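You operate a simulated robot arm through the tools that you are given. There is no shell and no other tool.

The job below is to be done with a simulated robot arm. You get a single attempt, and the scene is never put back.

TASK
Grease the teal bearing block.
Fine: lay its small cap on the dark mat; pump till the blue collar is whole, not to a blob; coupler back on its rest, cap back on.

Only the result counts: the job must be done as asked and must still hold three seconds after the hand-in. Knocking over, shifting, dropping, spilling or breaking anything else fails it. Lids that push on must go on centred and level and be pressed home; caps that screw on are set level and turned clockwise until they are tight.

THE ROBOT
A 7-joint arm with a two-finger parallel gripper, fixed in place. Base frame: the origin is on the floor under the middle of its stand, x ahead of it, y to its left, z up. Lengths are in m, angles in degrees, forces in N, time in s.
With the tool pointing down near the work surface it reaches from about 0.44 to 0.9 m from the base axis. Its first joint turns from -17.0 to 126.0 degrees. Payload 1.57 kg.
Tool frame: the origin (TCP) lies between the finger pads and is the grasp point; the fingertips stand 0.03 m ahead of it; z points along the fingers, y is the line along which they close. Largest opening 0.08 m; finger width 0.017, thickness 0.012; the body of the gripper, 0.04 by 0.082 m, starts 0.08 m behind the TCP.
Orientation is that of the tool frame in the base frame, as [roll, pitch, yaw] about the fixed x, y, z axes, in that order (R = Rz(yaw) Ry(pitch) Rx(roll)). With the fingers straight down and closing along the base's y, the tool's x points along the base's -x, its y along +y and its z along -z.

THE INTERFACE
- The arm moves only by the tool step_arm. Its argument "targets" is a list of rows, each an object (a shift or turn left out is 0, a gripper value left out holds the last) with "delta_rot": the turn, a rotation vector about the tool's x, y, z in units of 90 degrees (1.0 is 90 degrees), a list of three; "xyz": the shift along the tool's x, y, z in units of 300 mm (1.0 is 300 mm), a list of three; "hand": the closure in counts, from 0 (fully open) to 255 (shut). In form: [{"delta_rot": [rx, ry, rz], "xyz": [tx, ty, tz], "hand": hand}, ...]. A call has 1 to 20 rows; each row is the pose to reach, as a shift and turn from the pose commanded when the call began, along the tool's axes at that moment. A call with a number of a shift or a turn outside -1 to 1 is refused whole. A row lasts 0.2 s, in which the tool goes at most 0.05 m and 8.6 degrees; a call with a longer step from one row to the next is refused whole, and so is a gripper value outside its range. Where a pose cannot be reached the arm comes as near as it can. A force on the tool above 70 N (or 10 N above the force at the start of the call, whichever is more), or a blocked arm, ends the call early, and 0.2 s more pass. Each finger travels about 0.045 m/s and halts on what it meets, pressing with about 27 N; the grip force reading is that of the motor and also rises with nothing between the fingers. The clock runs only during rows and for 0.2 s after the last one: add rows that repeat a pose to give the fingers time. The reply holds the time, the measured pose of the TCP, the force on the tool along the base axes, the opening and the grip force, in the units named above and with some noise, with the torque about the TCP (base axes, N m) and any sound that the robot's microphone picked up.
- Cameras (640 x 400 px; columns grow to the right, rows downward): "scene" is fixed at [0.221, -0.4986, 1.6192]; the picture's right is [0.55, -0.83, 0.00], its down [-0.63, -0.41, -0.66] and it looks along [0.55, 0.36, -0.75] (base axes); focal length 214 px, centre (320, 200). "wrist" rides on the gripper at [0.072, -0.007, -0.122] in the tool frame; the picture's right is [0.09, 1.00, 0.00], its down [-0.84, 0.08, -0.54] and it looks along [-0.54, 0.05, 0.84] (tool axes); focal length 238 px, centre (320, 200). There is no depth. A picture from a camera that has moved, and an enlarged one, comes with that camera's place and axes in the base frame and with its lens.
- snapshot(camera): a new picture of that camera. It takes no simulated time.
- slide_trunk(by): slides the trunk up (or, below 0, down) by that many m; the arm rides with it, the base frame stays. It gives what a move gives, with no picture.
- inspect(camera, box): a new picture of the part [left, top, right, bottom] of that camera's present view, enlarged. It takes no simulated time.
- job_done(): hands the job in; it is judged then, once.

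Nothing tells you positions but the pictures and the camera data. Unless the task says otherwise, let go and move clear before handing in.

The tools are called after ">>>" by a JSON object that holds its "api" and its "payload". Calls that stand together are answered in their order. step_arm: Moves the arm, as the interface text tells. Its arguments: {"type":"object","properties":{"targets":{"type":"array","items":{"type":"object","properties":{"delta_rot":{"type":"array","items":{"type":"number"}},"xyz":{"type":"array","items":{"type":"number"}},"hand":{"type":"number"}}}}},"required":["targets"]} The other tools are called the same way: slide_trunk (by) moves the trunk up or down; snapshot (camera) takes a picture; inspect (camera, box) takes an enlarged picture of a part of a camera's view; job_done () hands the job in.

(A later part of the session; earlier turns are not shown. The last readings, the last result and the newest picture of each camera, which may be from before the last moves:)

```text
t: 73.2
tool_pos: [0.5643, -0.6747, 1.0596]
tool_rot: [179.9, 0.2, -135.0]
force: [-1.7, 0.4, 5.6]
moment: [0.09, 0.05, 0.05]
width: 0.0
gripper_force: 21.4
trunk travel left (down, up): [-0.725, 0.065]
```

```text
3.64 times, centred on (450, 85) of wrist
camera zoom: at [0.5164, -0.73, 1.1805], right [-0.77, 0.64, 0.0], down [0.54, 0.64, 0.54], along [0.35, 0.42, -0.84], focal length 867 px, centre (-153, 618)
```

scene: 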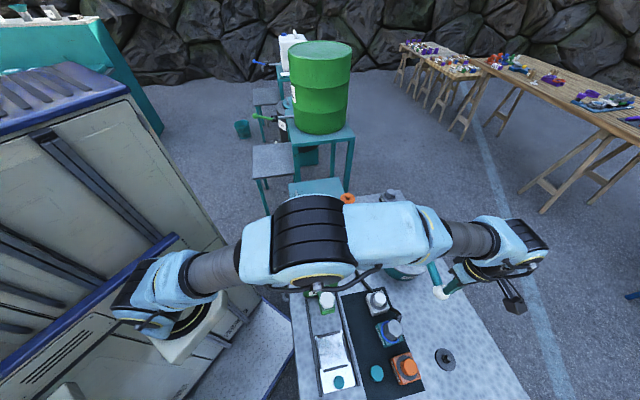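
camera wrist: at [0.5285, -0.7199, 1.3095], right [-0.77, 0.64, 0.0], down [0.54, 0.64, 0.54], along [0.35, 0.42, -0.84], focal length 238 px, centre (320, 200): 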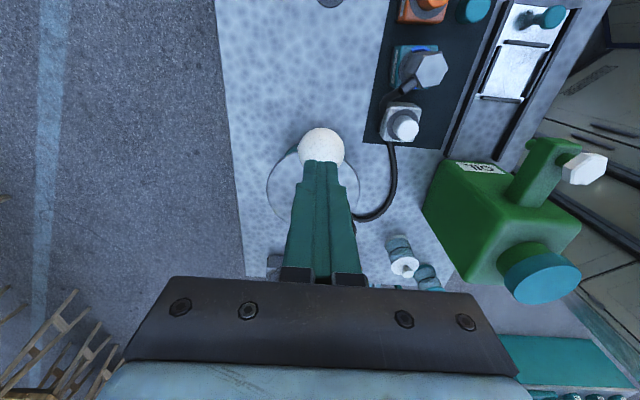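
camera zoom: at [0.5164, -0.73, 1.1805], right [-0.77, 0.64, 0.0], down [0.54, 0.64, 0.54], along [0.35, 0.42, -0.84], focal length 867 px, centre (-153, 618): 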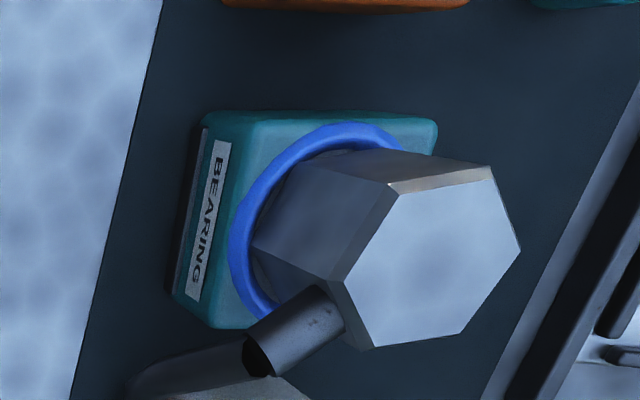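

The blue ring now closes all the way round as far as both cameras show. I'll let the lever rise fully and move clear, with no more pumping.

>>> {"api": "step_arm", "payload": {"targets": [{"xyz": [0.002, 0, -0.057]}, {"xyz": [0.002, 0, -0.114]}, {"xyz": [-0.002, 0, -0.171]}, {"xyz": [-0.01, 0, -0.228]}, {"xyz": [-0.02, 0, -0.285]}, {"xyz": [-0.034, 0, -0.34]}, {"xyz": [-0.05, 0, -0.395]}, {"xyz": [-0.05, 0, -0.45]}, {"xyz": [-0.05, 0, -0.52]}, {"xyz": [-0.05, 0, -0.6]}]}}

>>> {"api": "snapshot", "payload": {"camera": "wrist"}}

>>> {"api": "snapshot", "payload": {"camera": "scene"}}

>>> {"api": "inspect", "payload": {"camera": "scene", "box": [370, 300, 420, 350]}}

>>> {"api": "inspect", "payload": {"camera": "wrist", "box": [360, 20, 460, 110]}}

```text
t: 75.4
tool_pos: [0.5743, -0.664, 1.2415]
tool_rot: [180.0, 0.2, -135.0]
force: [-0.4, -0.5, 0.0]
moment: [-0.02, 0.06, -0.01]
width: 0.0001
gripper_force: 21.2
trunk travel left (down, up): [-0.725, 0.065]
```

```text
taken
camera wrist: at [0.5275, -0.7205, 1.3622], right [-0.77, 0.64, 0.0], down [0.54, 0.64, 0.54], along [0.35, 0.42, -0.84], focal length 238 px, centre (320, 200)
```

wrist: 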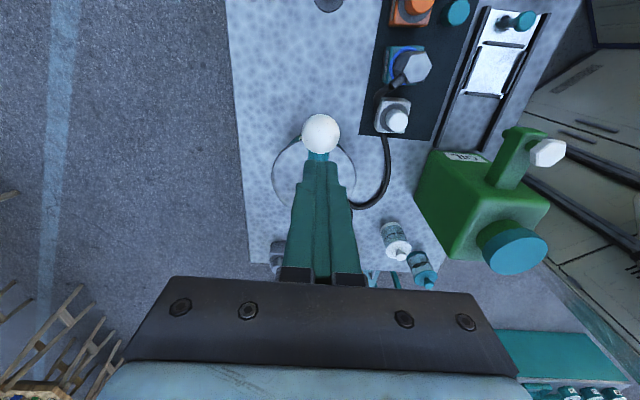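

```text
taken
```

scene: 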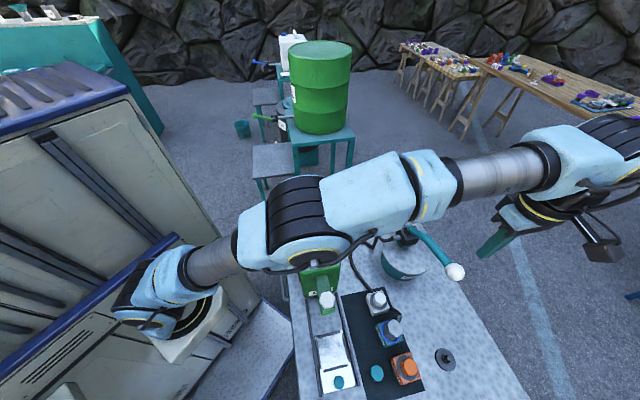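

```text
8.00 times, centred on (395, 325) of scene
camera zoom: at [0.221, -0.4986, 1.6192], right [0.55, -0.83, 0.0], down [-0.63, -0.41, -0.66], along [0.55, 0.36, -0.75], focal length 1716 px, centre (-280, -800)
```

zoom: 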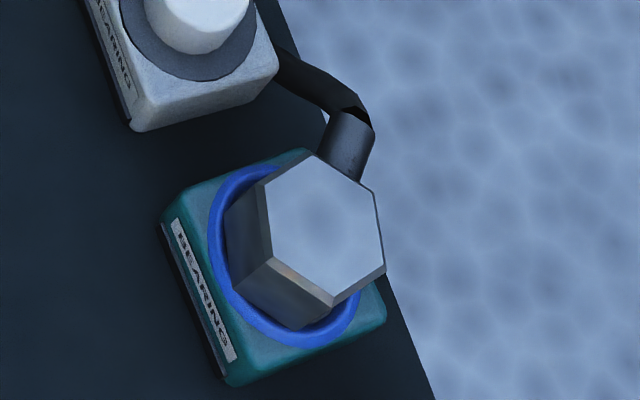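

```text
4.44 times, centred on (410, 65) of wrist
camera zoom: at [0.5275, -0.7205, 1.3622], right [-0.77, 0.64, 0.0], down [0.54, 0.64, 0.54], along [0.35, 0.42, -0.84], focal length 1059 px, centre (-80, 800)
```

zoom: 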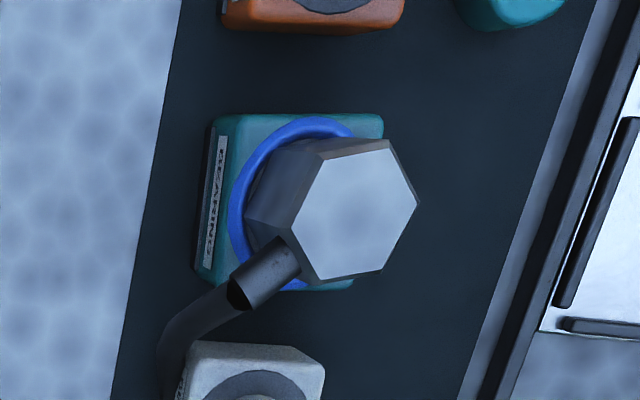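

The collar is whole from both views and the lever is back at its top. I'll return over the coupler, opening the fingers and turning back to the flats-aligned yaw.

>>> {"api": "step_arm", "payload": {"targets": [{"xyz": [0.0204, 0.0529, 0], "delta_rot": [0, 0, 0.0926], "hand": 0}, {"xyz": [0.0408, 0.1057, 0], "delta_rot": [0, 0, 0.1852]}, {"xyz": [0.0612, 0.1586, 0], "delta_rot": [0, 0, 0.2778]}, {"xyz": [0.0816, 0.2114, 0], "delta_rot": [0, 0, 0.3704]}, {"xyz": [0.1019, 0.2643, 0], "delta_rot": [0, 0, 0.463]}, {"xyz": [0.1223, 0.3171, 0], "delta_rot": [0, 0, 0.5556]}, {"xyz": [0.1427, 0.37, 0.05], "delta_rot": [0, 0, 0.6481]}, {"xyz": [0.1631, 0.4228, 0.12], "delta_rot": [0, 0, 0.7407]}, {"xyz": [0.1835, 0.4757, 0.22], "delta_rot": [0, 0, 0.8333]}, {"xyz": [0.1835, 0.4757, 0.34], "delta_rot": [0, 0, 0.8333]}, {"xyz": [0.1835, 0.4757, 0.4], "delta_rot": [0, 0, 0.8333]}, {"xyz": [0.1835, 0.4757, 0.4], "delta_rot": [0, 0, 0.8333]}]}}

>>> {"api": "snapshot", "payload": {"camera": "wrist"}}

>>> {"api": "inspect", "payload": {"camera": "wrist", "box": [240, 80, 400, 220]}}

```text
t: 78.0
tool_pos: [0.4361, -0.6013, 1.1189]
tool_rot: [179.6, 0.1, 150.0]
force: [-0.2, 0.9, 0.3]
moment: [-0.04, -0.01, -0.02]
width: 0.08
gripper_force: 0.1
trunk travel left (down, up): [-0.725, 0.065]
```

```text
taken
camera wrist: at [0.3683, -0.5715, 1.2409], right [0.42, 0.91, 0.0], down [0.76, -0.35, 0.54], along [0.49, -0.23, -0.84], focal length 238 px, centre (320, 200)
```

wrist: 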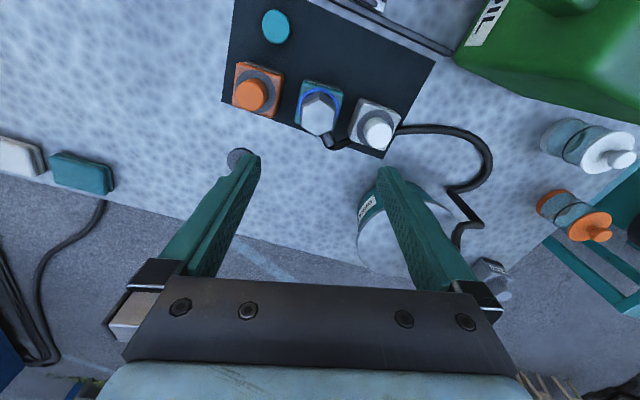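

```text
2.86 times, centred on (320, 150) of wrist
camera zoom: at [0.3683, -0.5715, 1.2409], right [0.42, 0.91, 0.0], down [0.76, -0.35, 0.54], along [0.49, -0.23, -0.84], focal length 681 px, centre (320, 343)
```

zoom: 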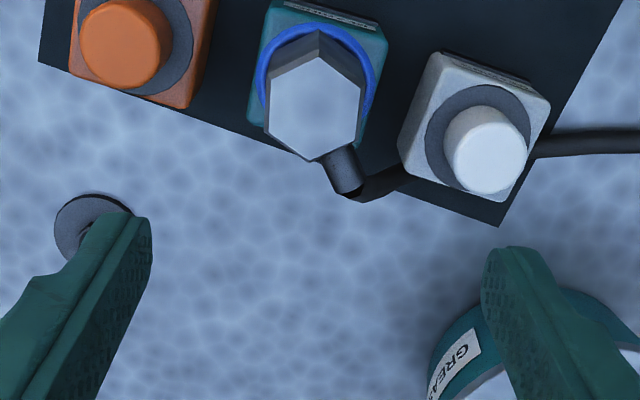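

I'm above the coupler and it's within 2-3 mm. I'll correct and descend to a check height, keeping the fingertips well above the fresh collar.

>>> {"api": "step_arm", "payload": {"targets": [{"xyz": [0.005, -0.0073, 0.08]}, {"xyz": [0.005, -0.0073, 0.16]}, {"xyz": [0.005, -0.0073, 0.24]}, {"xyz": [0.005, -0.0073, 0.32]}, {"xyz": [0.005, -0.0073, 0.38]}, {"xyz": [0.005, -0.0073, 0.38]}]}}

>>> {"api": "inspect", "payload": {"camera": "wrist", "box": [220, 80, 420, 260]}}

```text
t: 79.4
tool_pos: [0.4338, -0.6011, 1.0067]
tool_rot: [179.8, -0.1, 149.9]
force: [0.1, 0.9, 0.3]
moment: [0.0, -0.03, 0.0]
width: 0.0801
gripper_force: 0.1
trunk travel left (down, up): [-0.725, 0.065]
```

```text
2.22 times, centred on (320, 170) of wrist
camera zoom: at [0.3667, -0.5713, 1.1264], right [0.42, 0.91, 0.0], down [0.76, -0.35, 0.54], along [0.49, -0.23, -0.84], focal length 530 px, centre (320, 267)
```

zoom: 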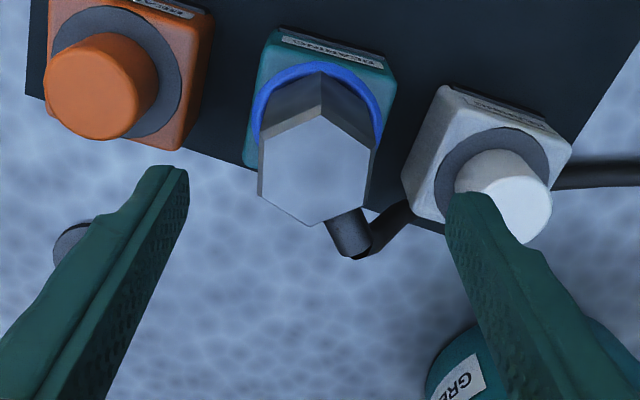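

Aligned within 2 mm, with clear space to the white cap. I'll descend to TCP z ≈ 0.952, tips about 15 mm above the collar.

>>> {"api": "step_arm", "payload": {"targets": [{"xyz": [0, -0.006, 0.05]}, {"xyz": [0, -0.006, 0.1]}, {"xyz": [0, -0.006, 0.15]}, {"xyz": [0, -0.006, 0.182]}, {"xyz": [0, -0.006, 0.182]}]}}

>>> {"api": "inspect", "payload": {"camera": "wrist", "box": [220, 80, 420, 260]}}

```text
t: 80.6
tool_pos: [0.4325, -0.6044, 0.9505]
tool_rot: [179.9, 0.0, 149.9]
force: [0.0, 0.8, 0.5]
moment: [-0.03, -0.01, 0.0]
width: 0.08
gripper_force: 0.1
trunk travel left (down, up): [-0.725, 0.065]
```

```text
2.22 times, centred on (320, 170) of wrist
camera zoom: at [0.3651, -0.5739, 1.0719], right [0.42, 0.91, 0.0], down [0.76, -0.35, 0.54], along [0.49, -0.23, -0.84], focal length 530 px, centre (320, 267)
```

zoom: 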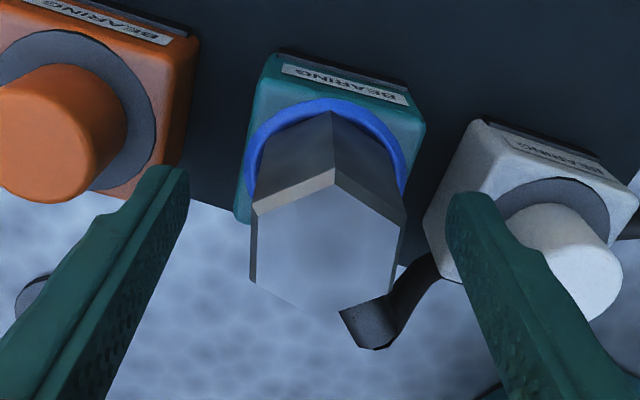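

Now it's off 2 mm the other way. I'll correct that and close.

>>> {"api": "step_arm", "payload": {"targets": [{"xyz": [0, 0.0065, 0]}, {"xyz": [0, 0.0065, 0]}, {"xyz": [0, 0.0065, 0]}]}}

>>> {"api": "inspect", "payload": {"camera": "wrist", "box": [220, 80, 420, 260]}}

```text
t: 81.4
tool_pos: [0.433, -0.6017, 0.9503]
tool_rot: [179.8, -0.1, 150.0]
force: [0.3, -0.6, -0.3]
moment: [0.02, -0.01, 0.0]
width: 0.08
gripper_force: 0.0
trunk travel left (down, up): [-0.725, 0.065]
```

```text
2.22 times, centred on (320, 170) of wrist
camera zoom: at [0.3664, -0.5728, 1.0719], right [0.42, 0.91, 0.0], down [0.76, -0.35, 0.54], along [0.49, -0.23, -0.84], focal length 530 px, centre (320, 267)
```

zoom: 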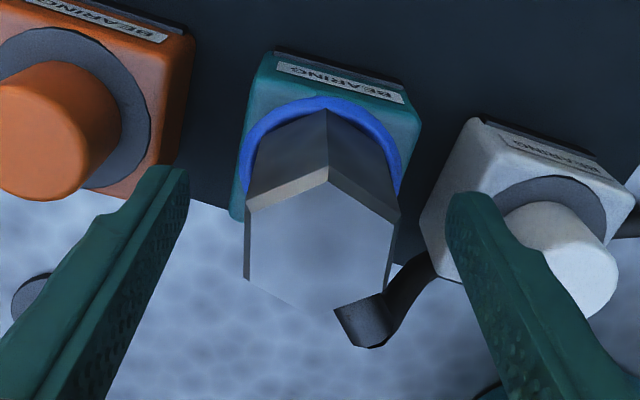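

Centred, and the view matches the original grip. I'm closing.

>>> {"api": "step_arm", "payload": {"targets": [{"hand": 255}, {"hand": 255}, {"hand": 255}, {"hand": 255}, {"hand": 255}]}}

>>> {"api": "inspect", "payload": {"camera": "wrist", "box": [220, 80, 420, 260]}}

```text
t: 82.6
tool_pos: [0.434, -0.6023, 0.9514]
tool_rot: [179.9, 0.0, 150.0]
force: [-0.6, 0.1, -0.1]
moment: [-0.05, 0.03, 0.0]
width: 0.0405
gripper_force: 26.8
trunk travel left (down, up): [-0.725, 0.065]
```

```text
2.22 times, centred on (320, 170) of wrist
camera zoom: at [0.3664, -0.5728, 1.0719], right [0.42, 0.91, 0.0], down [0.76, -0.35, 0.54], along [0.49, -0.23, -0.84], focal length 530 px, centre (320, 267)
```

zoom: 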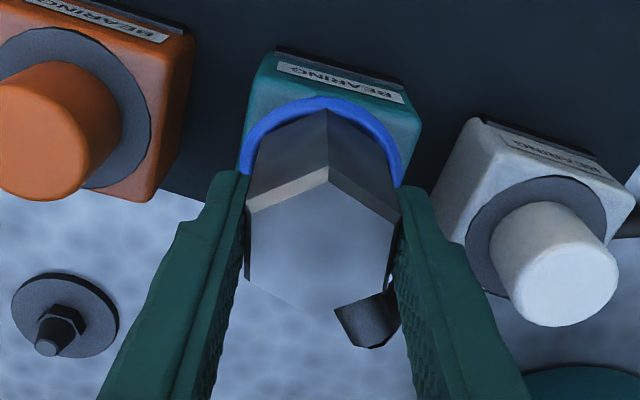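

I'm lifting the coupler straight off, slowly at first.

>>> {"api": "step_arm", "payload": {"targets": [{"xyz": [0, 0, -0.008]}, {"xyz": [0, 0, -0.018]}, {"xyz": [0, 0, -0.03]}, {"xyz": [0, 0, -0.045]}]}}

>>> {"api": "step_arm", "payload": {"targets": [{"xyz": [0, 0, -0.04]}, {"xyz": [0, 0, -0.09]}, {"xyz": [0, 0, -0.15]}, {"xyz": [0, 0, -0.21]}, {"xyz": [0, 0, -0.25]}, {"xyz": [0, 0, -0.25]}]}}

>>> {"api": "snapshot", "payload": {"camera": "wrist"}}

>>> {"api": "inspect", "payload": {"camera": "scene", "box": [360, 290, 440, 360]}}

```text
t: 83.6
tool_pos: [0.4326, -0.6025, 0.9644]
tool_rot: [179.8, 0.1, 150.0]
force: [0.0, 0.5, -1.7]
moment: [0.02, -0.02, 0.05]
width: 0.0403
gripper_force: 26.8
trunk travel left (down, up): [-0.725, 0.065]
```

```text
t: 85.0
tool_pos: [0.4322, -0.6016, 1.0396]
tool_rot: [179.8, 0.0, 150.0]
force: [0.2, -0.4, -1.5]
moment: [0.02, -0.01, -0.02]
width: 0.0403
gripper_force: 27.1
trunk travel left (down, up): [-0.725, 0.065]
```

```text
taken
camera wrist: at [0.3661, -0.5725, 1.16], right [0.42, 0.91, 0.0], down [0.76, -0.35, 0.54], along [0.49, -0.22, -0.84], focal length 238 px, centre (320, 200)
```

wrist: 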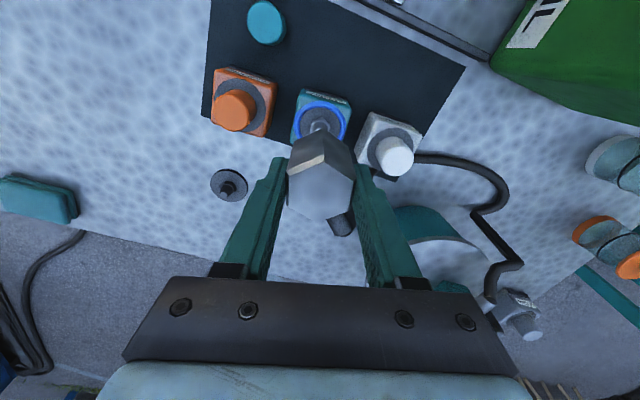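

```text
5.71 times, centred on (400, 325) of scene
camera zoom: at [0.221, -0.4986, 1.6192], right [0.55, -0.83, 0.0], down [-0.63, -0.41, -0.66], along [0.55, 0.36, -0.75], focal length 1226 px, centre (-137, -514)
```

zoom: 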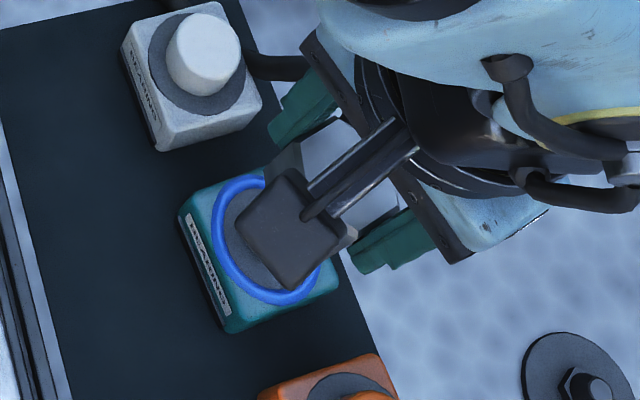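

The coupler came off cleanly. I'm carrying it back over its rest, turning it back 45°.

>>> {"api": "step_arm", "payload": {"targets": [{"xyz": [-0.0635, -0.0703, 0], "delta_rot": [0, 0, -0.0833]}, {"xyz": [-0.1271, -0.1405, 0], "delta_rot": [0, 0, -0.1667]}, {"xyz": [-0.1906, -0.2108, 0], "delta_rot": [0, 0, -0.25]}, {"xyz": [-0.2541, -0.281, 0], "delta_rot": [0, 0, -0.3333]}, {"xyz": [-0.3177, -0.3513, 0], "delta_rot": [0, 0, -0.4167]}, {"xyz": [-0.3812, -0.4215, 0], "delta_rot": [0, 0, -0.5]}, {"xyz": [-0.3812, -0.4215, 0], "delta_rot": [0, 0, -0.5]}]}}

>>> {"api": "inspect", "payload": {"camera": "wrist", "box": [280, 80, 360, 150]}}

>>> {"api": "snapshot", "payload": {"camera": "wrist"}}

>>> {"api": "inspect", "payload": {"camera": "scene", "box": [370, 300, 420, 350]}}

```text
t: 86.6
tool_pos: [0.4703, -0.7722, 1.0414]
tool_rot: [179.9, 0.1, -165.0]
force: [-0.7, 0.1, -1.9]
moment: [0.02, 0.0, 0.03]
width: 0.0403
gripper_force: 27.1
trunk travel left (down, up): [-0.725, 0.065]
```

```text
5.71 times, centred on (320, 115) of wrist
camera zoom: at [0.4007, -0.7965, 1.1615], right [-0.35, 0.94, 0.0], down [0.79, 0.29, 0.54], along [0.51, 0.19, -0.84], focal length 1362 px, centre (320, 686)
```

zoom: 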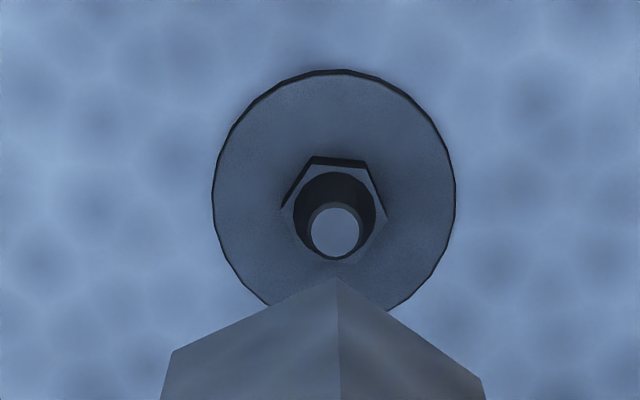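

```text
taken
camera wrist: at [0.4007, -0.7965, 1.1615], right [-0.35, 0.94, 0.0], down [0.79, 0.29, 0.54], along [0.51, 0.19, -0.84], focal length 238 px, centre (320, 200)
```

wrist: 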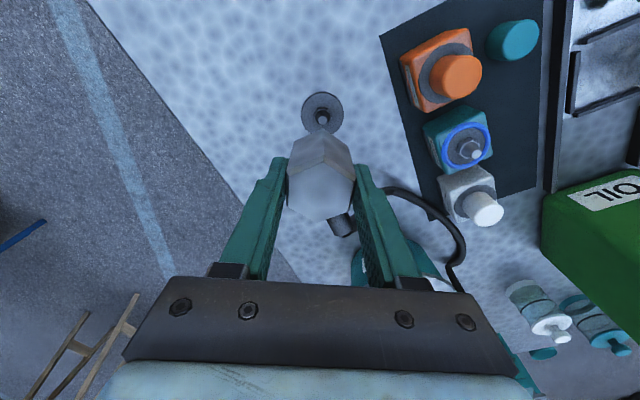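

```text
8.00 times, centred on (395, 325) of scene
camera zoom: at [0.221, -0.4986, 1.6192], right [0.55, -0.83, 0.0], down [-0.63, -0.41, -0.66], along [0.55, 0.36, -0.75], focal length 1716 px, centre (-280, -800)
```

zoom: 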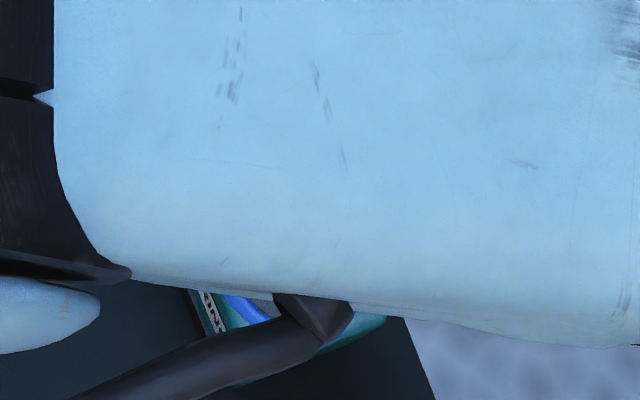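

The offset from the reference view is about 3 mm along y and 1 mm along x. I'll correct and descend partway, and I'll also check the collar.

>>> {"api": "step_arm", "payload": {"targets": [{"xyz": [0.0037, 0.011, 0.05]}, {"xyz": [0.0037, 0.011, 0.12]}, {"xyz": [0.0037, 0.011, 0.2]}, {"xyz": [0.0037, 0.011, 0.28]}, {"xyz": [0.0037, 0.011, 0.35]}, {"xyz": [0.0037, 0.011, 0.35]}]}}

>>> {"api": "inspect", "payload": {"camera": "wrist", "box": [220, 80, 420, 260]}}

>>> {"api": "inspect", "payload": {"camera": "wrist", "box": [420, 80, 560, 220]}}

```text
t: 88.0
tool_pos: [0.4654, -0.7681, 0.9341]
tool_rot: [179.9, 0.1, -165.0]
force: [-0.2, 0.4, -1.8]
moment: [-0.03, -0.01, 0.01]
width: 0.0404
gripper_force: 26.7
trunk travel left (down, up): [-0.725, 0.065]
```

```text
2.22 times, centred on (320, 170) of wrist
camera zoom: at [0.3965, -0.793, 1.0548], right [-0.35, 0.94, 0.0], down [0.79, 0.29, 0.54], along [0.51, 0.19, -0.84], focal length 530 px, centre (320, 267)
```

zoom: 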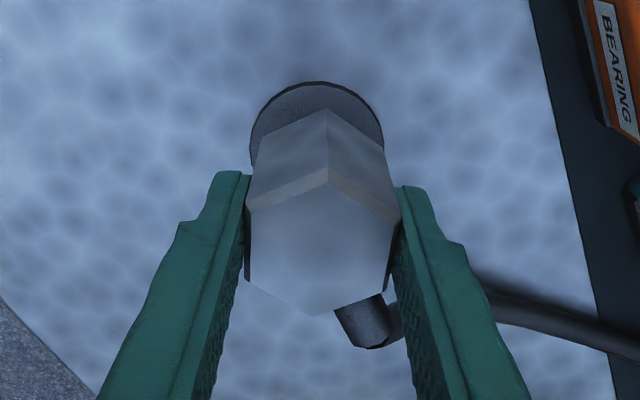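

```text
2.86 times, centred on (490, 150) of wrist
camera zoom: at [0.3965, -0.793, 1.0548], right [-0.35, 0.94, 0.0], down [0.79, 0.29, 0.54], along [0.51, 0.19, -0.84], focal length 681 px, centre (-166, 343)
```

zoom: 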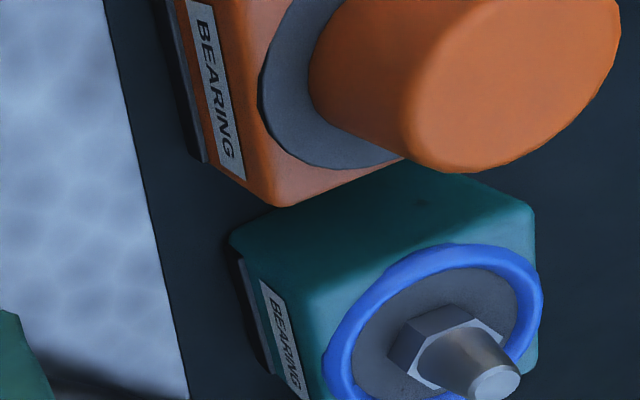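

The teal collar looks whole. For the rest I need to trim about 1.8 mm outward and 1.5 mm along -y, then go to the +10 mm reference height.

>>> {"api": "step_arm", "payload": {"targets": [{"xyz": [-0.006, -0.005, 0.02]}, {"xyz": [-0.006, -0.005, 0.04]}, {"xyz": [-0.006, -0.005, 0.06]}, {"xyz": [-0.006, -0.005, 0.06]}]}}

>>> {"api": "inspect", "payload": {"camera": "wrist", "box": [220, 80, 420, 260]}}

```text
t: 89.0
tool_pos: [0.4679, -0.7668, 0.9156]
tool_rot: [179.8, 0.2, -165.0]
force: [0.6, 0.3, -2.4]
moment: [0.01, 0.02, 0.0]
width: 0.0406
gripper_force: 26.8
trunk travel left (down, up): [-0.725, 0.065]
```

```text
2.22 times, centred on (320, 170) of wrist
camera zoom: at [0.399, -0.7926, 1.0366], right [-0.35, 0.94, 0.0], down [0.79, 0.29, 0.54], along [0.51, 0.19, -0.84], focal length 530 px, centre (320, 267)
```

zoom: 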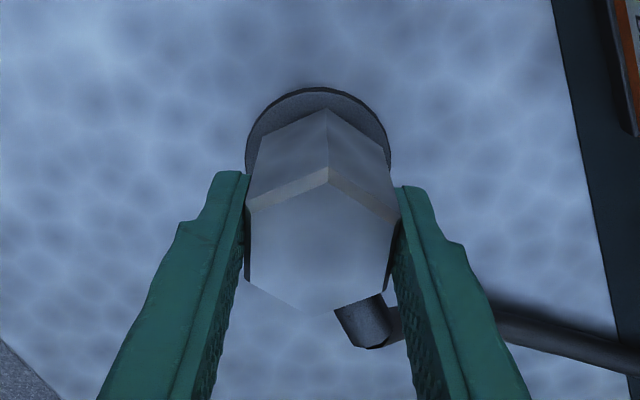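

This matches the reference within about 1 mm. I'll lower it onto the rest in small steps.

>>> {"api": "step_arm", "payload": {"targets": [{"xyz": [0.001, -0.004, 0.008]}, {"xyz": [0.001, -0.004, 0.016]}, {"xyz": [0.001, -0.004, 0.02]}]}}

>>> {"api": "inspect", "payload": {"camera": "wrist", "box": [220, 80, 420, 260]}}

```text
t: 89.8
tool_pos: [0.4687, -0.7692, 0.9108]
tool_rot: [180.0, 0.1, -165.1]
force: [-0.4, -0.1, -1.9]
moment: [0.01, 0.01, -0.03]
width: 0.0405
gripper_force: 26.3
trunk travel left (down, up): [-0.725, 0.065]
```

```text
2.22 times, centred on (320, 170) of wrist
camera zoom: at [0.3993, -0.7934, 1.0316], right [-0.35, 0.94, 0.0], down [0.79, 0.29, 0.54], along [0.51, 0.19, -0.84], focal length 530 px, centre (320, 267)
```

zoom: 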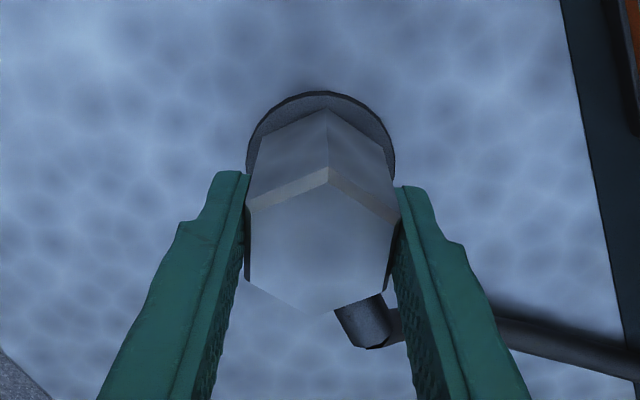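

>>> {"api": "step_arm", "payload": {"targets": [{"xyz": [0, 0, 0.005]}, {"xyz": [0, 0, 0.01]}, {"xyz": [0, 0, 0.01]}]}}

```text
t: 90.6
tool_pos: [0.4697, -0.7698, 0.908]
tool_rot: [180.0, 0.1, -165.0]
force: [0.8, -0.2, -1.8]
moment: [-0.01, -0.02, 0.0]
width: 0.04
gripper_force: 27.0
trunk travel left (down, up): [-0.725, 0.065]
```

>>> {"api": "step_arm", "payload": {"targets": [{"xyz": [0, 0, 0.005]}, {"xyz": [0, 0, 0.008]}, {"xyz": [0, 0, 0.008]}]}}

>>> {"api": "inspect", "payload": {"camera": "wrist", "box": [220, 80, 420, 260]}}

```text
t: 91.4
tool_pos: [0.4696, -0.7686, 0.9087]
tool_rot: [-179.9, 0.2, -164.9]
force: [1.8, -0.3, 17.1]
moment: [0.07, 0.23, -0.03]
width: 0.0406
gripper_force: 27.7
trunk travel left (down, up): [-0.725, 0.065]
```

```text
2.22 times, centred on (320, 170) of wrist
camera zoom: at [0.4002, -0.7935, 1.0287], right [-0.35, 0.94, 0.0], down [0.79, 0.29, 0.54], along [0.51, 0.19, -0.84], focal length 530 px, centre (320, 267)
```

zoom: 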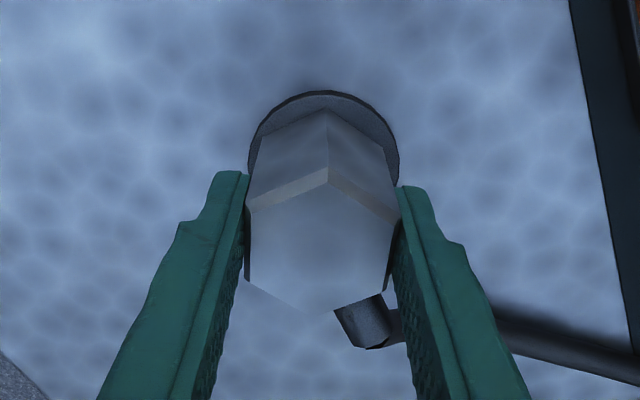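

Contact is 17 N at the expected height, but the picture is about 1.5 mm off. I'll ease up a little, shift and set it down again.

>>> {"api": "step_arm", "payload": {"targets": [{"xyz": [0, 0, -0.007]}, {"xyz": [0.004, 0.005, -0.007]}, {"xyz": [0.004, 0.005, -0.007]}]}}

>>> {"api": "inspect", "payload": {"camera": "wrist", "box": [220, 80, 420, 260]}}

```text
t: 92.2
tool_pos: [0.4673, -0.768, 0.9085]
tool_rot: [-180.0, 0.2, -165.0]
force: [4.7, -0.9, 10.7]
moment: [-0.18, -0.04, 0.05]
width: 0.0403
gripper_force: 26.9
trunk travel left (down, up): [-0.725, 0.065]
```

```text
2.22 times, centred on (320, 170) of wrist
camera zoom: at [0.3978, -0.7928, 1.0287], right [-0.35, 0.94, 0.0], down [0.79, 0.29, 0.54], along [0.51, 0.19, -0.84], focal length 530 px, centre (320, 267)
```

zoom: 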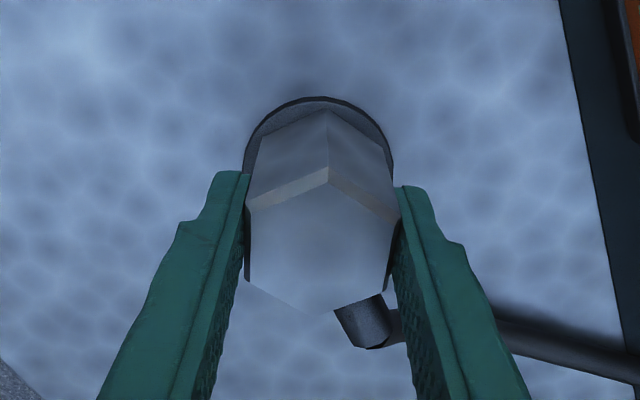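

Now it matches the seated reference exactly. I'm releasing.

>>> {"api": "step_arm", "payload": {"targets": [{"xyz": [0, 0, 0], "hand": 200}, {"hand": 120}, {"hand": 0}, {"hand": 0}, {"hand": 0}, {"hand": 0}]}}

>>> {"api": "inspect", "payload": {"camera": "wrist", "box": [220, 80, 420, 260]}}

```text
t: 93.6
tool_pos: [0.4678, -0.7673, 0.9082]
tool_rot: [179.9, 0.2, -165.0]
force: [-0.4, 0.8, 0.1]
moment: [-0.02, -0.06, -0.02]
width: 0.0802
gripper_force: 0.0
trunk travel left (down, up): [-0.725, 0.065]
```

```text
2.22 times, centred on (320, 170) of wrist
camera zoom: at [0.3976, -0.7931, 1.0283], right [-0.35, 0.94, 0.0], down [0.79, 0.29, 0.54], along [0.51, 0.19, -0.84], focal length 530 px, centre (320, 267)
```

zoom: 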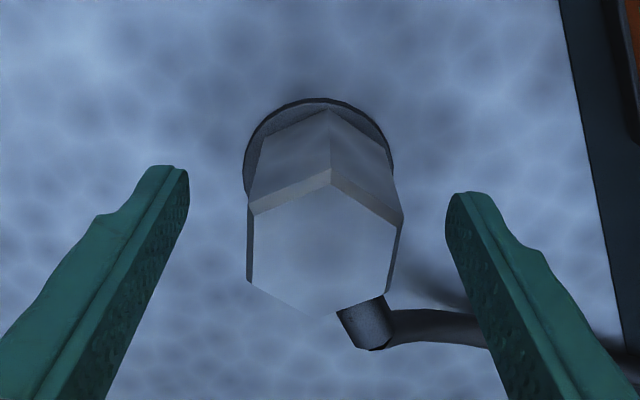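

The coupler is on its rest. I'll rise clear and compare with the original picture of it.

>>> {"api": "step_arm", "payload": {"targets": [{"xyz": [0, 0, -0.05]}, {"xyz": [0, 0, -0.15]}, {"xyz": [0, 0, -0.28]}, {"xyz": [0, 0, -0.4]}, {"xyz": [0, 0, -0.52]}, {"xyz": [0, 0, -0.52]}]}}

>>> {"api": "inspect", "payload": {"camera": "scene", "box": [425, 330, 475, 370]}}

>>> {"api": "snapshot", "payload": {"camera": "wrist"}}

>>> {"api": "inspect", "payload": {"camera": "wrist", "box": [270, 80, 370, 170]}}

>>> {"api": "inspect", "payload": {"camera": "wrist", "box": [390, 90, 490, 190]}}

```text
t: 95.0
tool_pos: [0.4666, -0.767, 1.0633]
tool_rot: [179.9, 0.1, -165.0]
force: [-0.1, -0.1, -1.1]
moment: [0.02, -0.01, 0.0]
width: 0.0801
gripper_force: 0.1
trunk travel left (down, up): [-0.725, 0.065]
```

```text
10.00 times, centred on (450, 350) of scene
camera zoom: at [0.221, -0.4986, 1.6192], right [0.55, -0.83, 0.0], down [-0.63, -0.41, -0.66], along [0.55, 0.36, -0.75], focal length 2145 px, centre (-980, -1300)
```

zoom: 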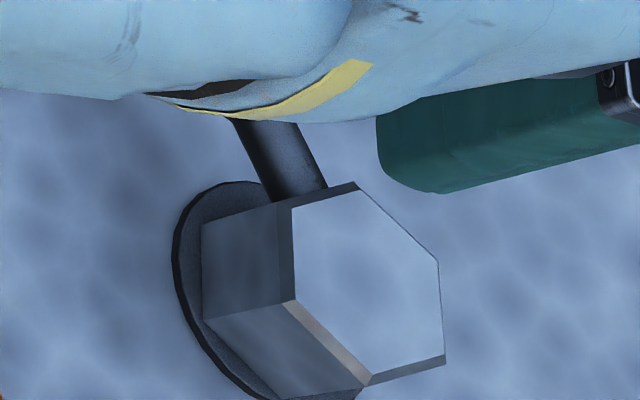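

```text
taken
camera wrist: at [0.398, -0.7921, 1.1833], right [-0.35, 0.94, 0.0], down [0.79, 0.29, 0.54], along [0.51, 0.19, -0.84], focal length 238 px, centre (320, 200)
```

wrist: 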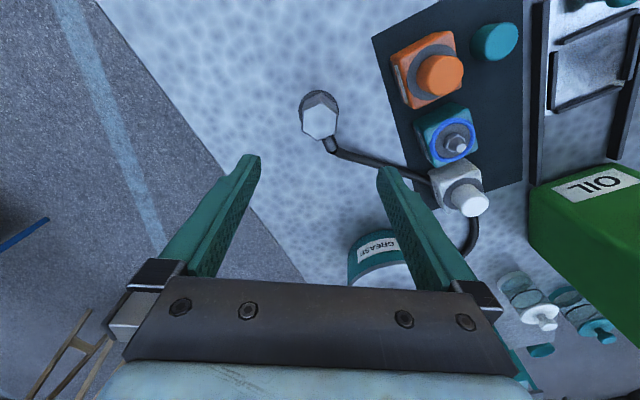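

```text
4.44 times, centred on (320, 125) of wrist
camera zoom: at [0.398, -0.7921, 1.1833], right [-0.35, 0.94, 0.0], down [0.79, 0.29, 0.54], along [0.51, 0.19, -0.84], focal length 1059 px, centre (320, 533)
```

zoom: 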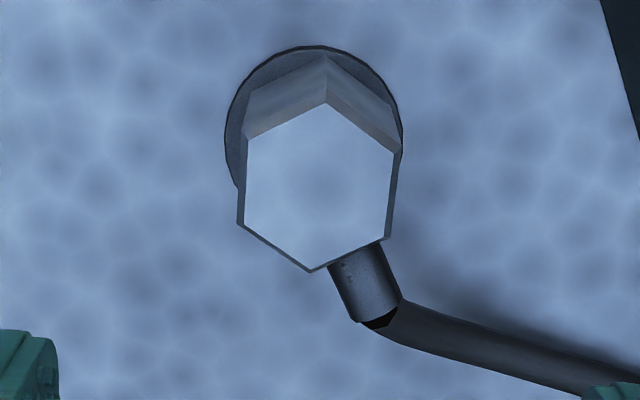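

```text
4.00 times, centred on (440, 140) of wrist
camera zoom: at [0.398, -0.7921, 1.1833], right [-0.35, 0.94, 0.0], down [0.79, 0.29, 0.54], along [0.51, 0.19, -0.84], focal length 953 px, centre (-160, 440)
```

zoom: 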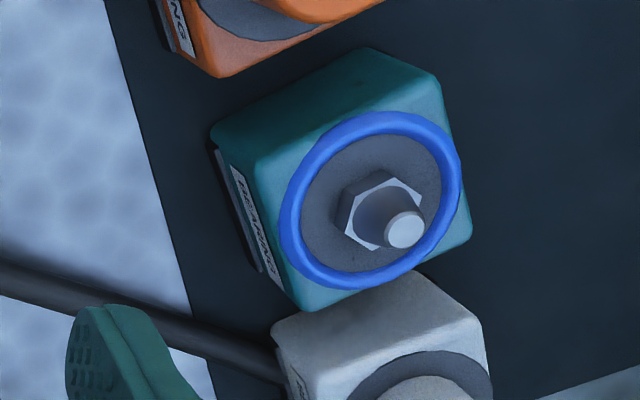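

The collar is a complete, even ring, and the coupler is level on its rest, seated slightly deeper than at the start. Next I go back over the cap on the mat, turning the tool back 60°.

>>> {"api": "step_arm", "payload": {"targets": [{"xyz": [0.045, 0.0894, 0], "delta_rot": [0, 0, 0.0952]}, {"xyz": [0.0899, 0.1789, 0], "delta_rot": [0, 0, 0.1905]}, {"xyz": [0.1349, 0.2683, 0], "delta_rot": [0, 0, 0.2857]}, {"xyz": [0.1798, 0.3577, 0], "delta_rot": [0, 0, 0.381]}, {"xyz": [0.2248, 0.4471, 0], "delta_rot": [0, 0, 0.4762]}, {"xyz": [0.2697, 0.5366, 0], "delta_rot": [0, 0, 0.5714]}, {"xyz": [0.3147, 0.626, 0], "delta_rot": [0, 0, 0.6667]}, {"xyz": [0.3147, 0.626, 0], "delta_rot": [0, 0, 0.6667]}]}}

>>> {"api": "snapshot", "payload": {"camera": "wrist"}}

>>> {"api": "inspect", "payload": {"camera": "wrist", "box": [240, 70, 400, 210]}}

```text
t: 96.8
tool_pos: [0.3269, -0.6124, 1.0629]
tool_rot: [179.8, 0.0, 134.8]
force: [0.2, -0.3, -0.1]
moment: [0.01, 0.01, -0.02]
width: 0.0801
gripper_force: 0.0
trunk travel left (down, up): [-0.725, 0.065]
```

```text
taken
camera wrist: at [0.2697, -0.5657, 1.1835], right [0.64, 0.77, 0.0], down [0.64, -0.54, 0.54], along [0.42, -0.35, -0.84], focal length 238 px, centre (320, 200)
```

wrist: 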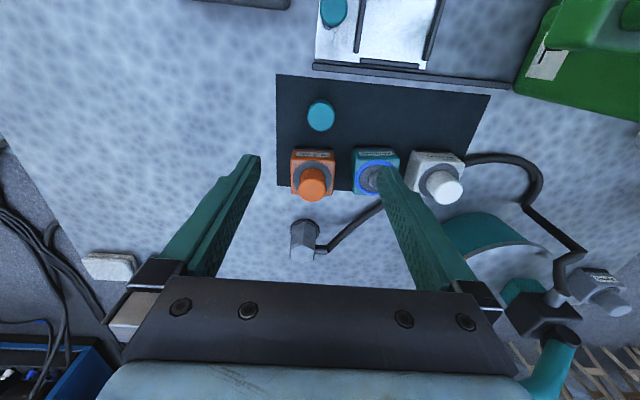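

```text
2.86 times, centred on (320, 140) of wrist
camera zoom: at [0.2697, -0.5657, 1.1835], right [0.64, 0.77, 0.0], down [0.64, -0.54, 0.54], along [0.42, -0.35, -0.84], focal length 681 px, centre (320, 371)
```

zoom: 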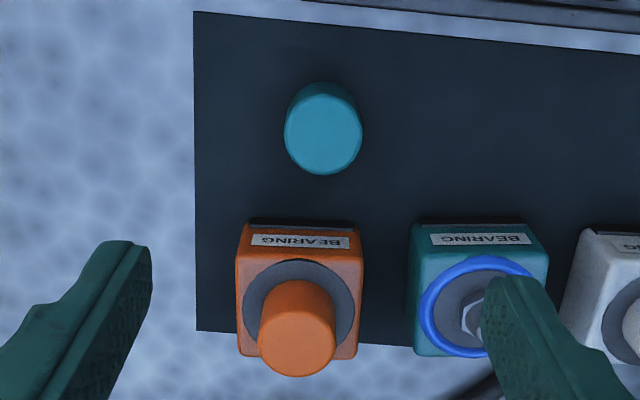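

The cap is where I left it. I'll grip it slightly higher this time so the fingertips stay clear of the grease collar when I refit it. First down to a check height.

>>> {"api": "step_arm", "payload": {"targets": [{"xyz": [0, 0.0047, 0.09]}, {"xyz": [0, 0.0047, 0.18]}, {"xyz": [0, 0.0047, 0.27]}, {"xyz": [0, 0.0047, 0.36]}, {"xyz": [0, 0.0047, 0.43]}, {"xyz": [0, 0.0047, 0.43]}]}}

>>> {"api": "inspect", "payload": {"camera": "wrist", "box": [220, 80, 420, 260]}}

```text
t: 98.2
tool_pos: [0.3286, -0.6085, 0.9347]
tool_rot: [179.8, -0.1, 135.0]
force: [0.3, 0.8, 1.0]
moment: [-0.02, 0.01, -0.01]
width: 0.0803
gripper_force: 0.1
trunk travel left (down, up): [-0.725, 0.065]
```

```text
2.22 times, centred on (320, 170) of wrist
camera zoom: at [0.2713, -0.5637, 1.0559], right [0.64, 0.77, 0.0], down [0.64, -0.54, 0.54], along [0.42, -0.34, -0.84], focal length 530 px, centre (320, 267)
```

zoom: 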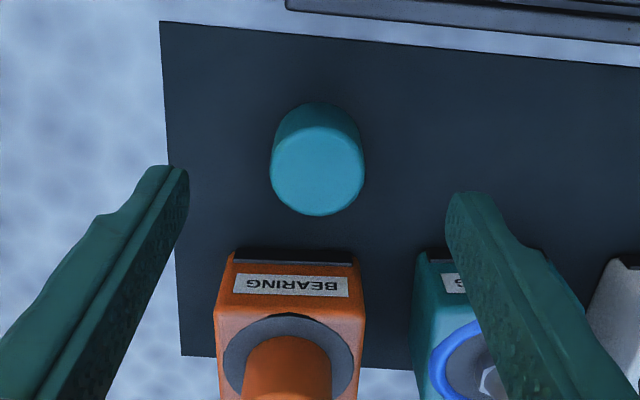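

>>> {"api": "step_arm", "payload": {"targets": [{"xyz": [0.001, -0.004, 0.04]}, {"xyz": [0.001, -0.004, 0.08]}, {"xyz": [0.001, -0.004, 0.12]}, {"xyz": [0.001, -0.004, 0.128]}, {"xyz": [0.001, -0.004, 0.128]}]}}

>>> {"api": "inspect", "payload": {"camera": "wrist", "box": [220, 80, 420, 260]}}

```text
t: 99.4
tool_pos: [0.3279, -0.6101, 0.896]
tool_rot: [179.7, 0.0, 135.1]
force: [-0.3, 0.6, 0.2]
moment: [0.01, 0.0, -0.03]
width: 0.0799
gripper_force: 0.0
trunk travel left (down, up): [-0.725, 0.065]
```

```text
2.22 times, centred on (320, 170) of wrist
camera zoom: at [0.2706, -0.5644, 1.0172], right [0.64, 0.77, 0.0], down [0.65, -0.54, 0.54], along [0.42, -0.34, -0.84], focal length 530 px, centre (320, 267)
```

zoom: 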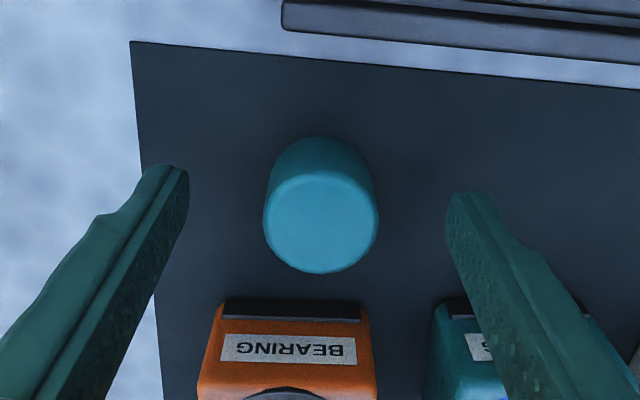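

>>> {"api": "step_arm", "payload": {"targets": [{"xyz": [0.003, 0, 0]}, {"xyz": [0.003, 0, 0], "hand": 255}, {"xyz": [0.003, 0, 0], "hand": 255}, {"xyz": [0.003, 0, 0], "hand": 255}, {"xyz": [0.003, 0, 0], "hand": 255}, {"xyz": [0.003, 0, 0], "hand": 255}]}}

>>> {"api": "inspect", "payload": {"camera": "wrist", "box": [220, 80, 420, 260]}}

```text
t: 100.8
tool_pos: [0.3273, -0.61, 0.8967]
tool_rot: [179.8, 0.0, 135.0]
force: [0.6, 0.1, 0.7]
moment: [0.03, -0.01, 0.0]
width: 0.0352
gripper_force: 27.1
trunk travel left (down, up): [-0.725, 0.065]
```

```text
2.22 times, centred on (320, 170) of wrist
camera zoom: at [0.27, -0.5642, 1.0174], right [0.64, 0.77, 0.0], down [0.65, -0.54, 0.54], along [0.42, -0.34, -0.84], focal length 530 px, centre (320, 267)
```

zoom: 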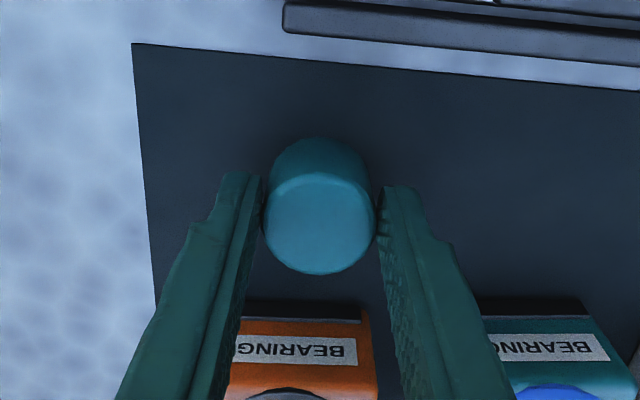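

The cap is gripped at 35.2 mm. I'll lift it and carry it back over the teal block at a height clear of all the caps.

>>> {"api": "step_arm", "payload": {"targets": [{"xyz": [0, 0, -0.03]}, {"xyz": [0, 0, -0.1]}, {"xyz": [0, 0, -0.18]}, {"xyz": [0, 0, -0.27]}, {"xyz": [0, 0, -0.38]}, {"xyz": [-0.046, 0.054, -0.38]}, {"xyz": [-0.092, 0.108, -0.38]}, {"xyz": [-0.138, 0.162, -0.38]}, {"xyz": [-0.184, 0.216, -0.38]}, {"xyz": [-0.2293, 0.2703, -0.38]}, {"xyz": [-0.2293, 0.2703, -0.38]}]}}

>>> {"api": "snapshot", "payload": {"camera": "wrist"}}

>>> {"api": "inspect", "payload": {"camera": "wrist", "box": [270, 80, 370, 180]}}

```text
t: 103.2
tool_pos: [0.4313, -0.6012, 1.0106]
tool_rot: [179.9, 0.0, 135.0]
force: [-0.3, -0.2, -0.5]
moment: [-0.01, -0.01, 0.0]
width: 0.035
gripper_force: 26.9
trunk travel left (down, up): [-0.725, 0.065]
```

```text
taken
camera wrist: at [0.3748, -0.5552, 1.1314], right [0.64, 0.77, 0.0], down [0.65, -0.54, 0.54], along [0.42, -0.34, -0.84], focal length 238 px, centre (320, 200)
```

wrist: 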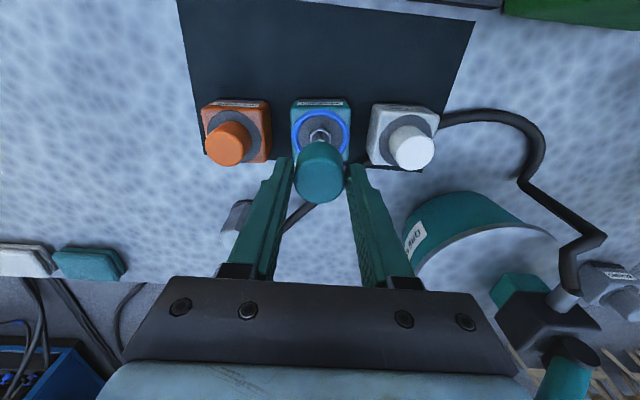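

```text
4.00 times, centred on (320, 130) of wrist
camera zoom: at [0.3748, -0.5552, 1.1314], right [0.64, 0.77, 0.0], down [0.65, -0.54, 0.54], along [0.42, -0.34, -0.84], focal length 953 px, centre (320, 480)
```

zoom: 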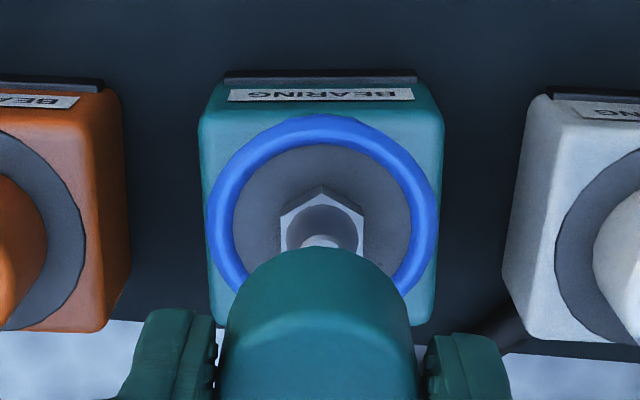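

The collar looks perfect. I'm about 1.8 mm short along x compared with the reference from when I first gripped the cap. I'll trim and descend partway.

>>> {"api": "step_arm", "payload": {"targets": [{"xyz": [-0.006, 0.001, 0.03]}, {"xyz": [-0.006, 0.001, 0.06]}, {"xyz": [-0.006, 0.001, 0.09]}, {"xyz": [-0.006, 0.001, 0.12]}, {"xyz": [-0.006, 0.001, 0.12]}]}}

>>> {"api": "inspect", "payload": {"camera": "wrist", "box": [220, 80, 420, 260]}}

>>> {"api": "inspect", "payload": {"camera": "scene", "box": [365, 290, 425, 350]}}

```text
t: 104.4
tool_pos: [0.4328, -0.6016, 0.9737]
tool_rot: [179.7, 0.0, 135.0]
force: [0.4, 0.6, -0.4]
moment: [-0.06, -0.02, 0.0]
width: 0.0351
gripper_force: 27.1
trunk travel left (down, up): [-0.725, 0.065]
```

```text
2.22 times, centred on (320, 170) of wrist
camera zoom: at [0.3768, -0.556, 1.0946], right [0.64, 0.77, 0.0], down [0.64, -0.54, 0.54], along [0.42, -0.34, -0.84], focal length 530 px, centre (320, 267)
```

zoom: 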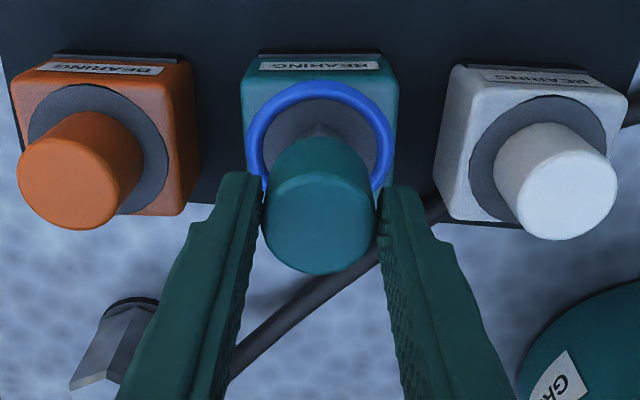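

```text
6.67 times, centred on (395, 320) of scene
camera zoom: at [0.221, -0.4986, 1.6192], right [0.55, -0.83, 0.0], down [-0.63, -0.41, -0.66], along [0.55, 0.36, -0.75], focal length 1430 px, centre (-180, -600)
```

zoom: 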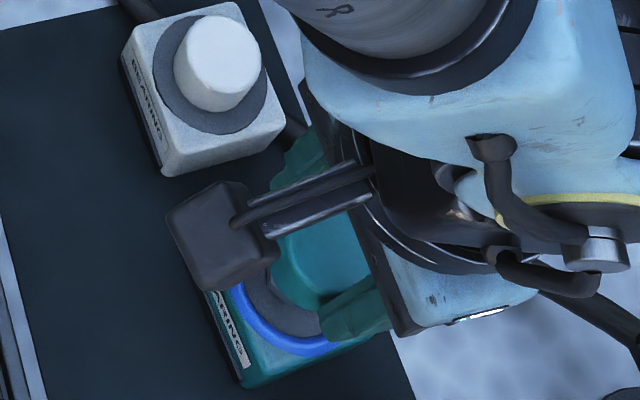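

The cap sits concentric over the ring within about 0.5 mm. I'll lower it toward seating, expected at TCP z ≈ 0.945.

>>> {"api": "step_arm", "payload": {"targets": [{"xyz": [0, 0.002, 0.02]}, {"xyz": [0, 0.002, 0.04]}, {"xyz": [0, 0.002, 0.06]}, {"xyz": [0, 0.002, 0.07]}]}}

>>> {"api": "inspect", "payload": {"camera": "wrist", "box": [220, 80, 420, 260]}}

```text
t: 105.4
tool_pos: [0.4358, -0.602, 0.9536]
tool_rot: [179.8, 0.0, 135.0]
force: [0.0, 0.1, -0.4]
moment: [-0.06, 0.0, 0.0]
width: 0.0349
gripper_force: 27.1
trunk travel left (down, up): [-0.725, 0.065]
```

```text
2.22 times, centred on (320, 170) of wrist
camera zoom: at [0.3779, -0.5563, 1.074], right [0.64, 0.77, 0.0], down [0.64, -0.54, 0.54], along [0.42, -0.34, -0.84], focal length 530 px, centre (320, 267)
```

zoom: 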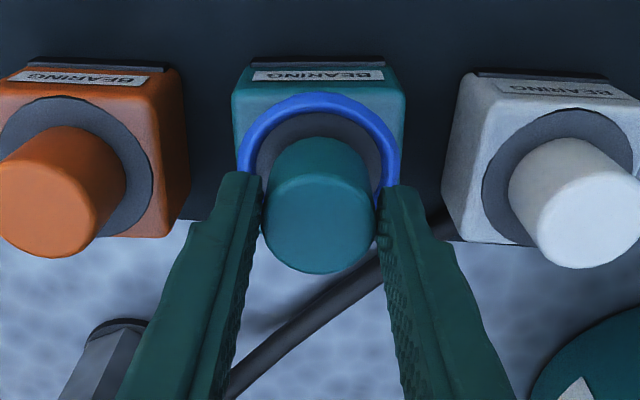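

>>> {"api": "step_arm", "payload": {"targets": [{"xyz": [0.004, -0.002, 0.007]}, {"xyz": [0.004, -0.002, 0.014]}, {"xyz": [0.004, -0.002, 0.018]}]}}

>>> {"api": "inspect", "payload": {"camera": "wrist", "box": [220, 80, 420, 260]}}

```text
t: 106.2
tool_pos: [0.4332, -0.6008, 0.948]
tool_rot: [179.9, 0.0, 135.0]
force: [0.0, -0.2, 0.0]
moment: [0.04, -0.02, -0.02]
width: 0.0351
gripper_force: 27.1
trunk travel left (down, up): [-0.725, 0.065]
```

```text
2.22 times, centred on (320, 170) of wrist
camera zoom: at [0.377, -0.5548, 1.0691], right [0.64, 0.77, 0.0], down [0.65, -0.54, 0.54], along [0.42, -0.34, -0.84], focal length 530 px, centre (320, 267)
```

zoom: 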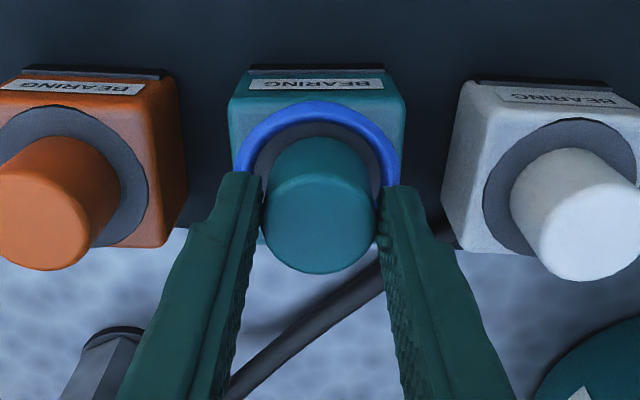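

>>> {"api": "step_arm", "payload": {"targets": [{"xyz": [-0.002, -0.0035, 0.003]}, {"xyz": [-0.002, -0.0035, 0.007]}, {"xyz": [-0.002, -0.0035, 0.01]}]}}

>>> {"api": "inspect", "payload": {"camera": "wrist", "box": [220, 80, 420, 260]}}

```text
t: 107.0
tool_pos: [0.4328, -0.6029, 0.9451]
tool_rot: [179.8, -0.1, 135.1]
force: [0.5, 0.1, 0.3]
moment: [0.03, -0.03, 0.02]
width: 0.0345
gripper_force: 27.3
trunk travel left (down, up): [-0.725, 0.065]
```

```text
2.22 times, centred on (320, 170) of wrist
camera zoom: at [0.3761, -0.5561, 1.0658], right [0.64, 0.77, 0.0], down [0.65, -0.54, 0.54], along [0.42, -0.34, -0.84], focal length 530 px, centre (320, 267)
```

zoom: 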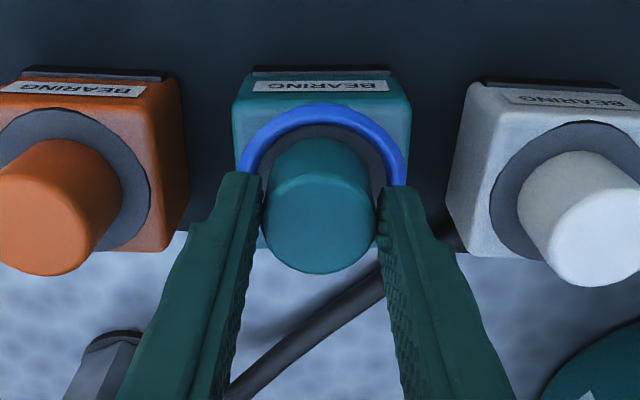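

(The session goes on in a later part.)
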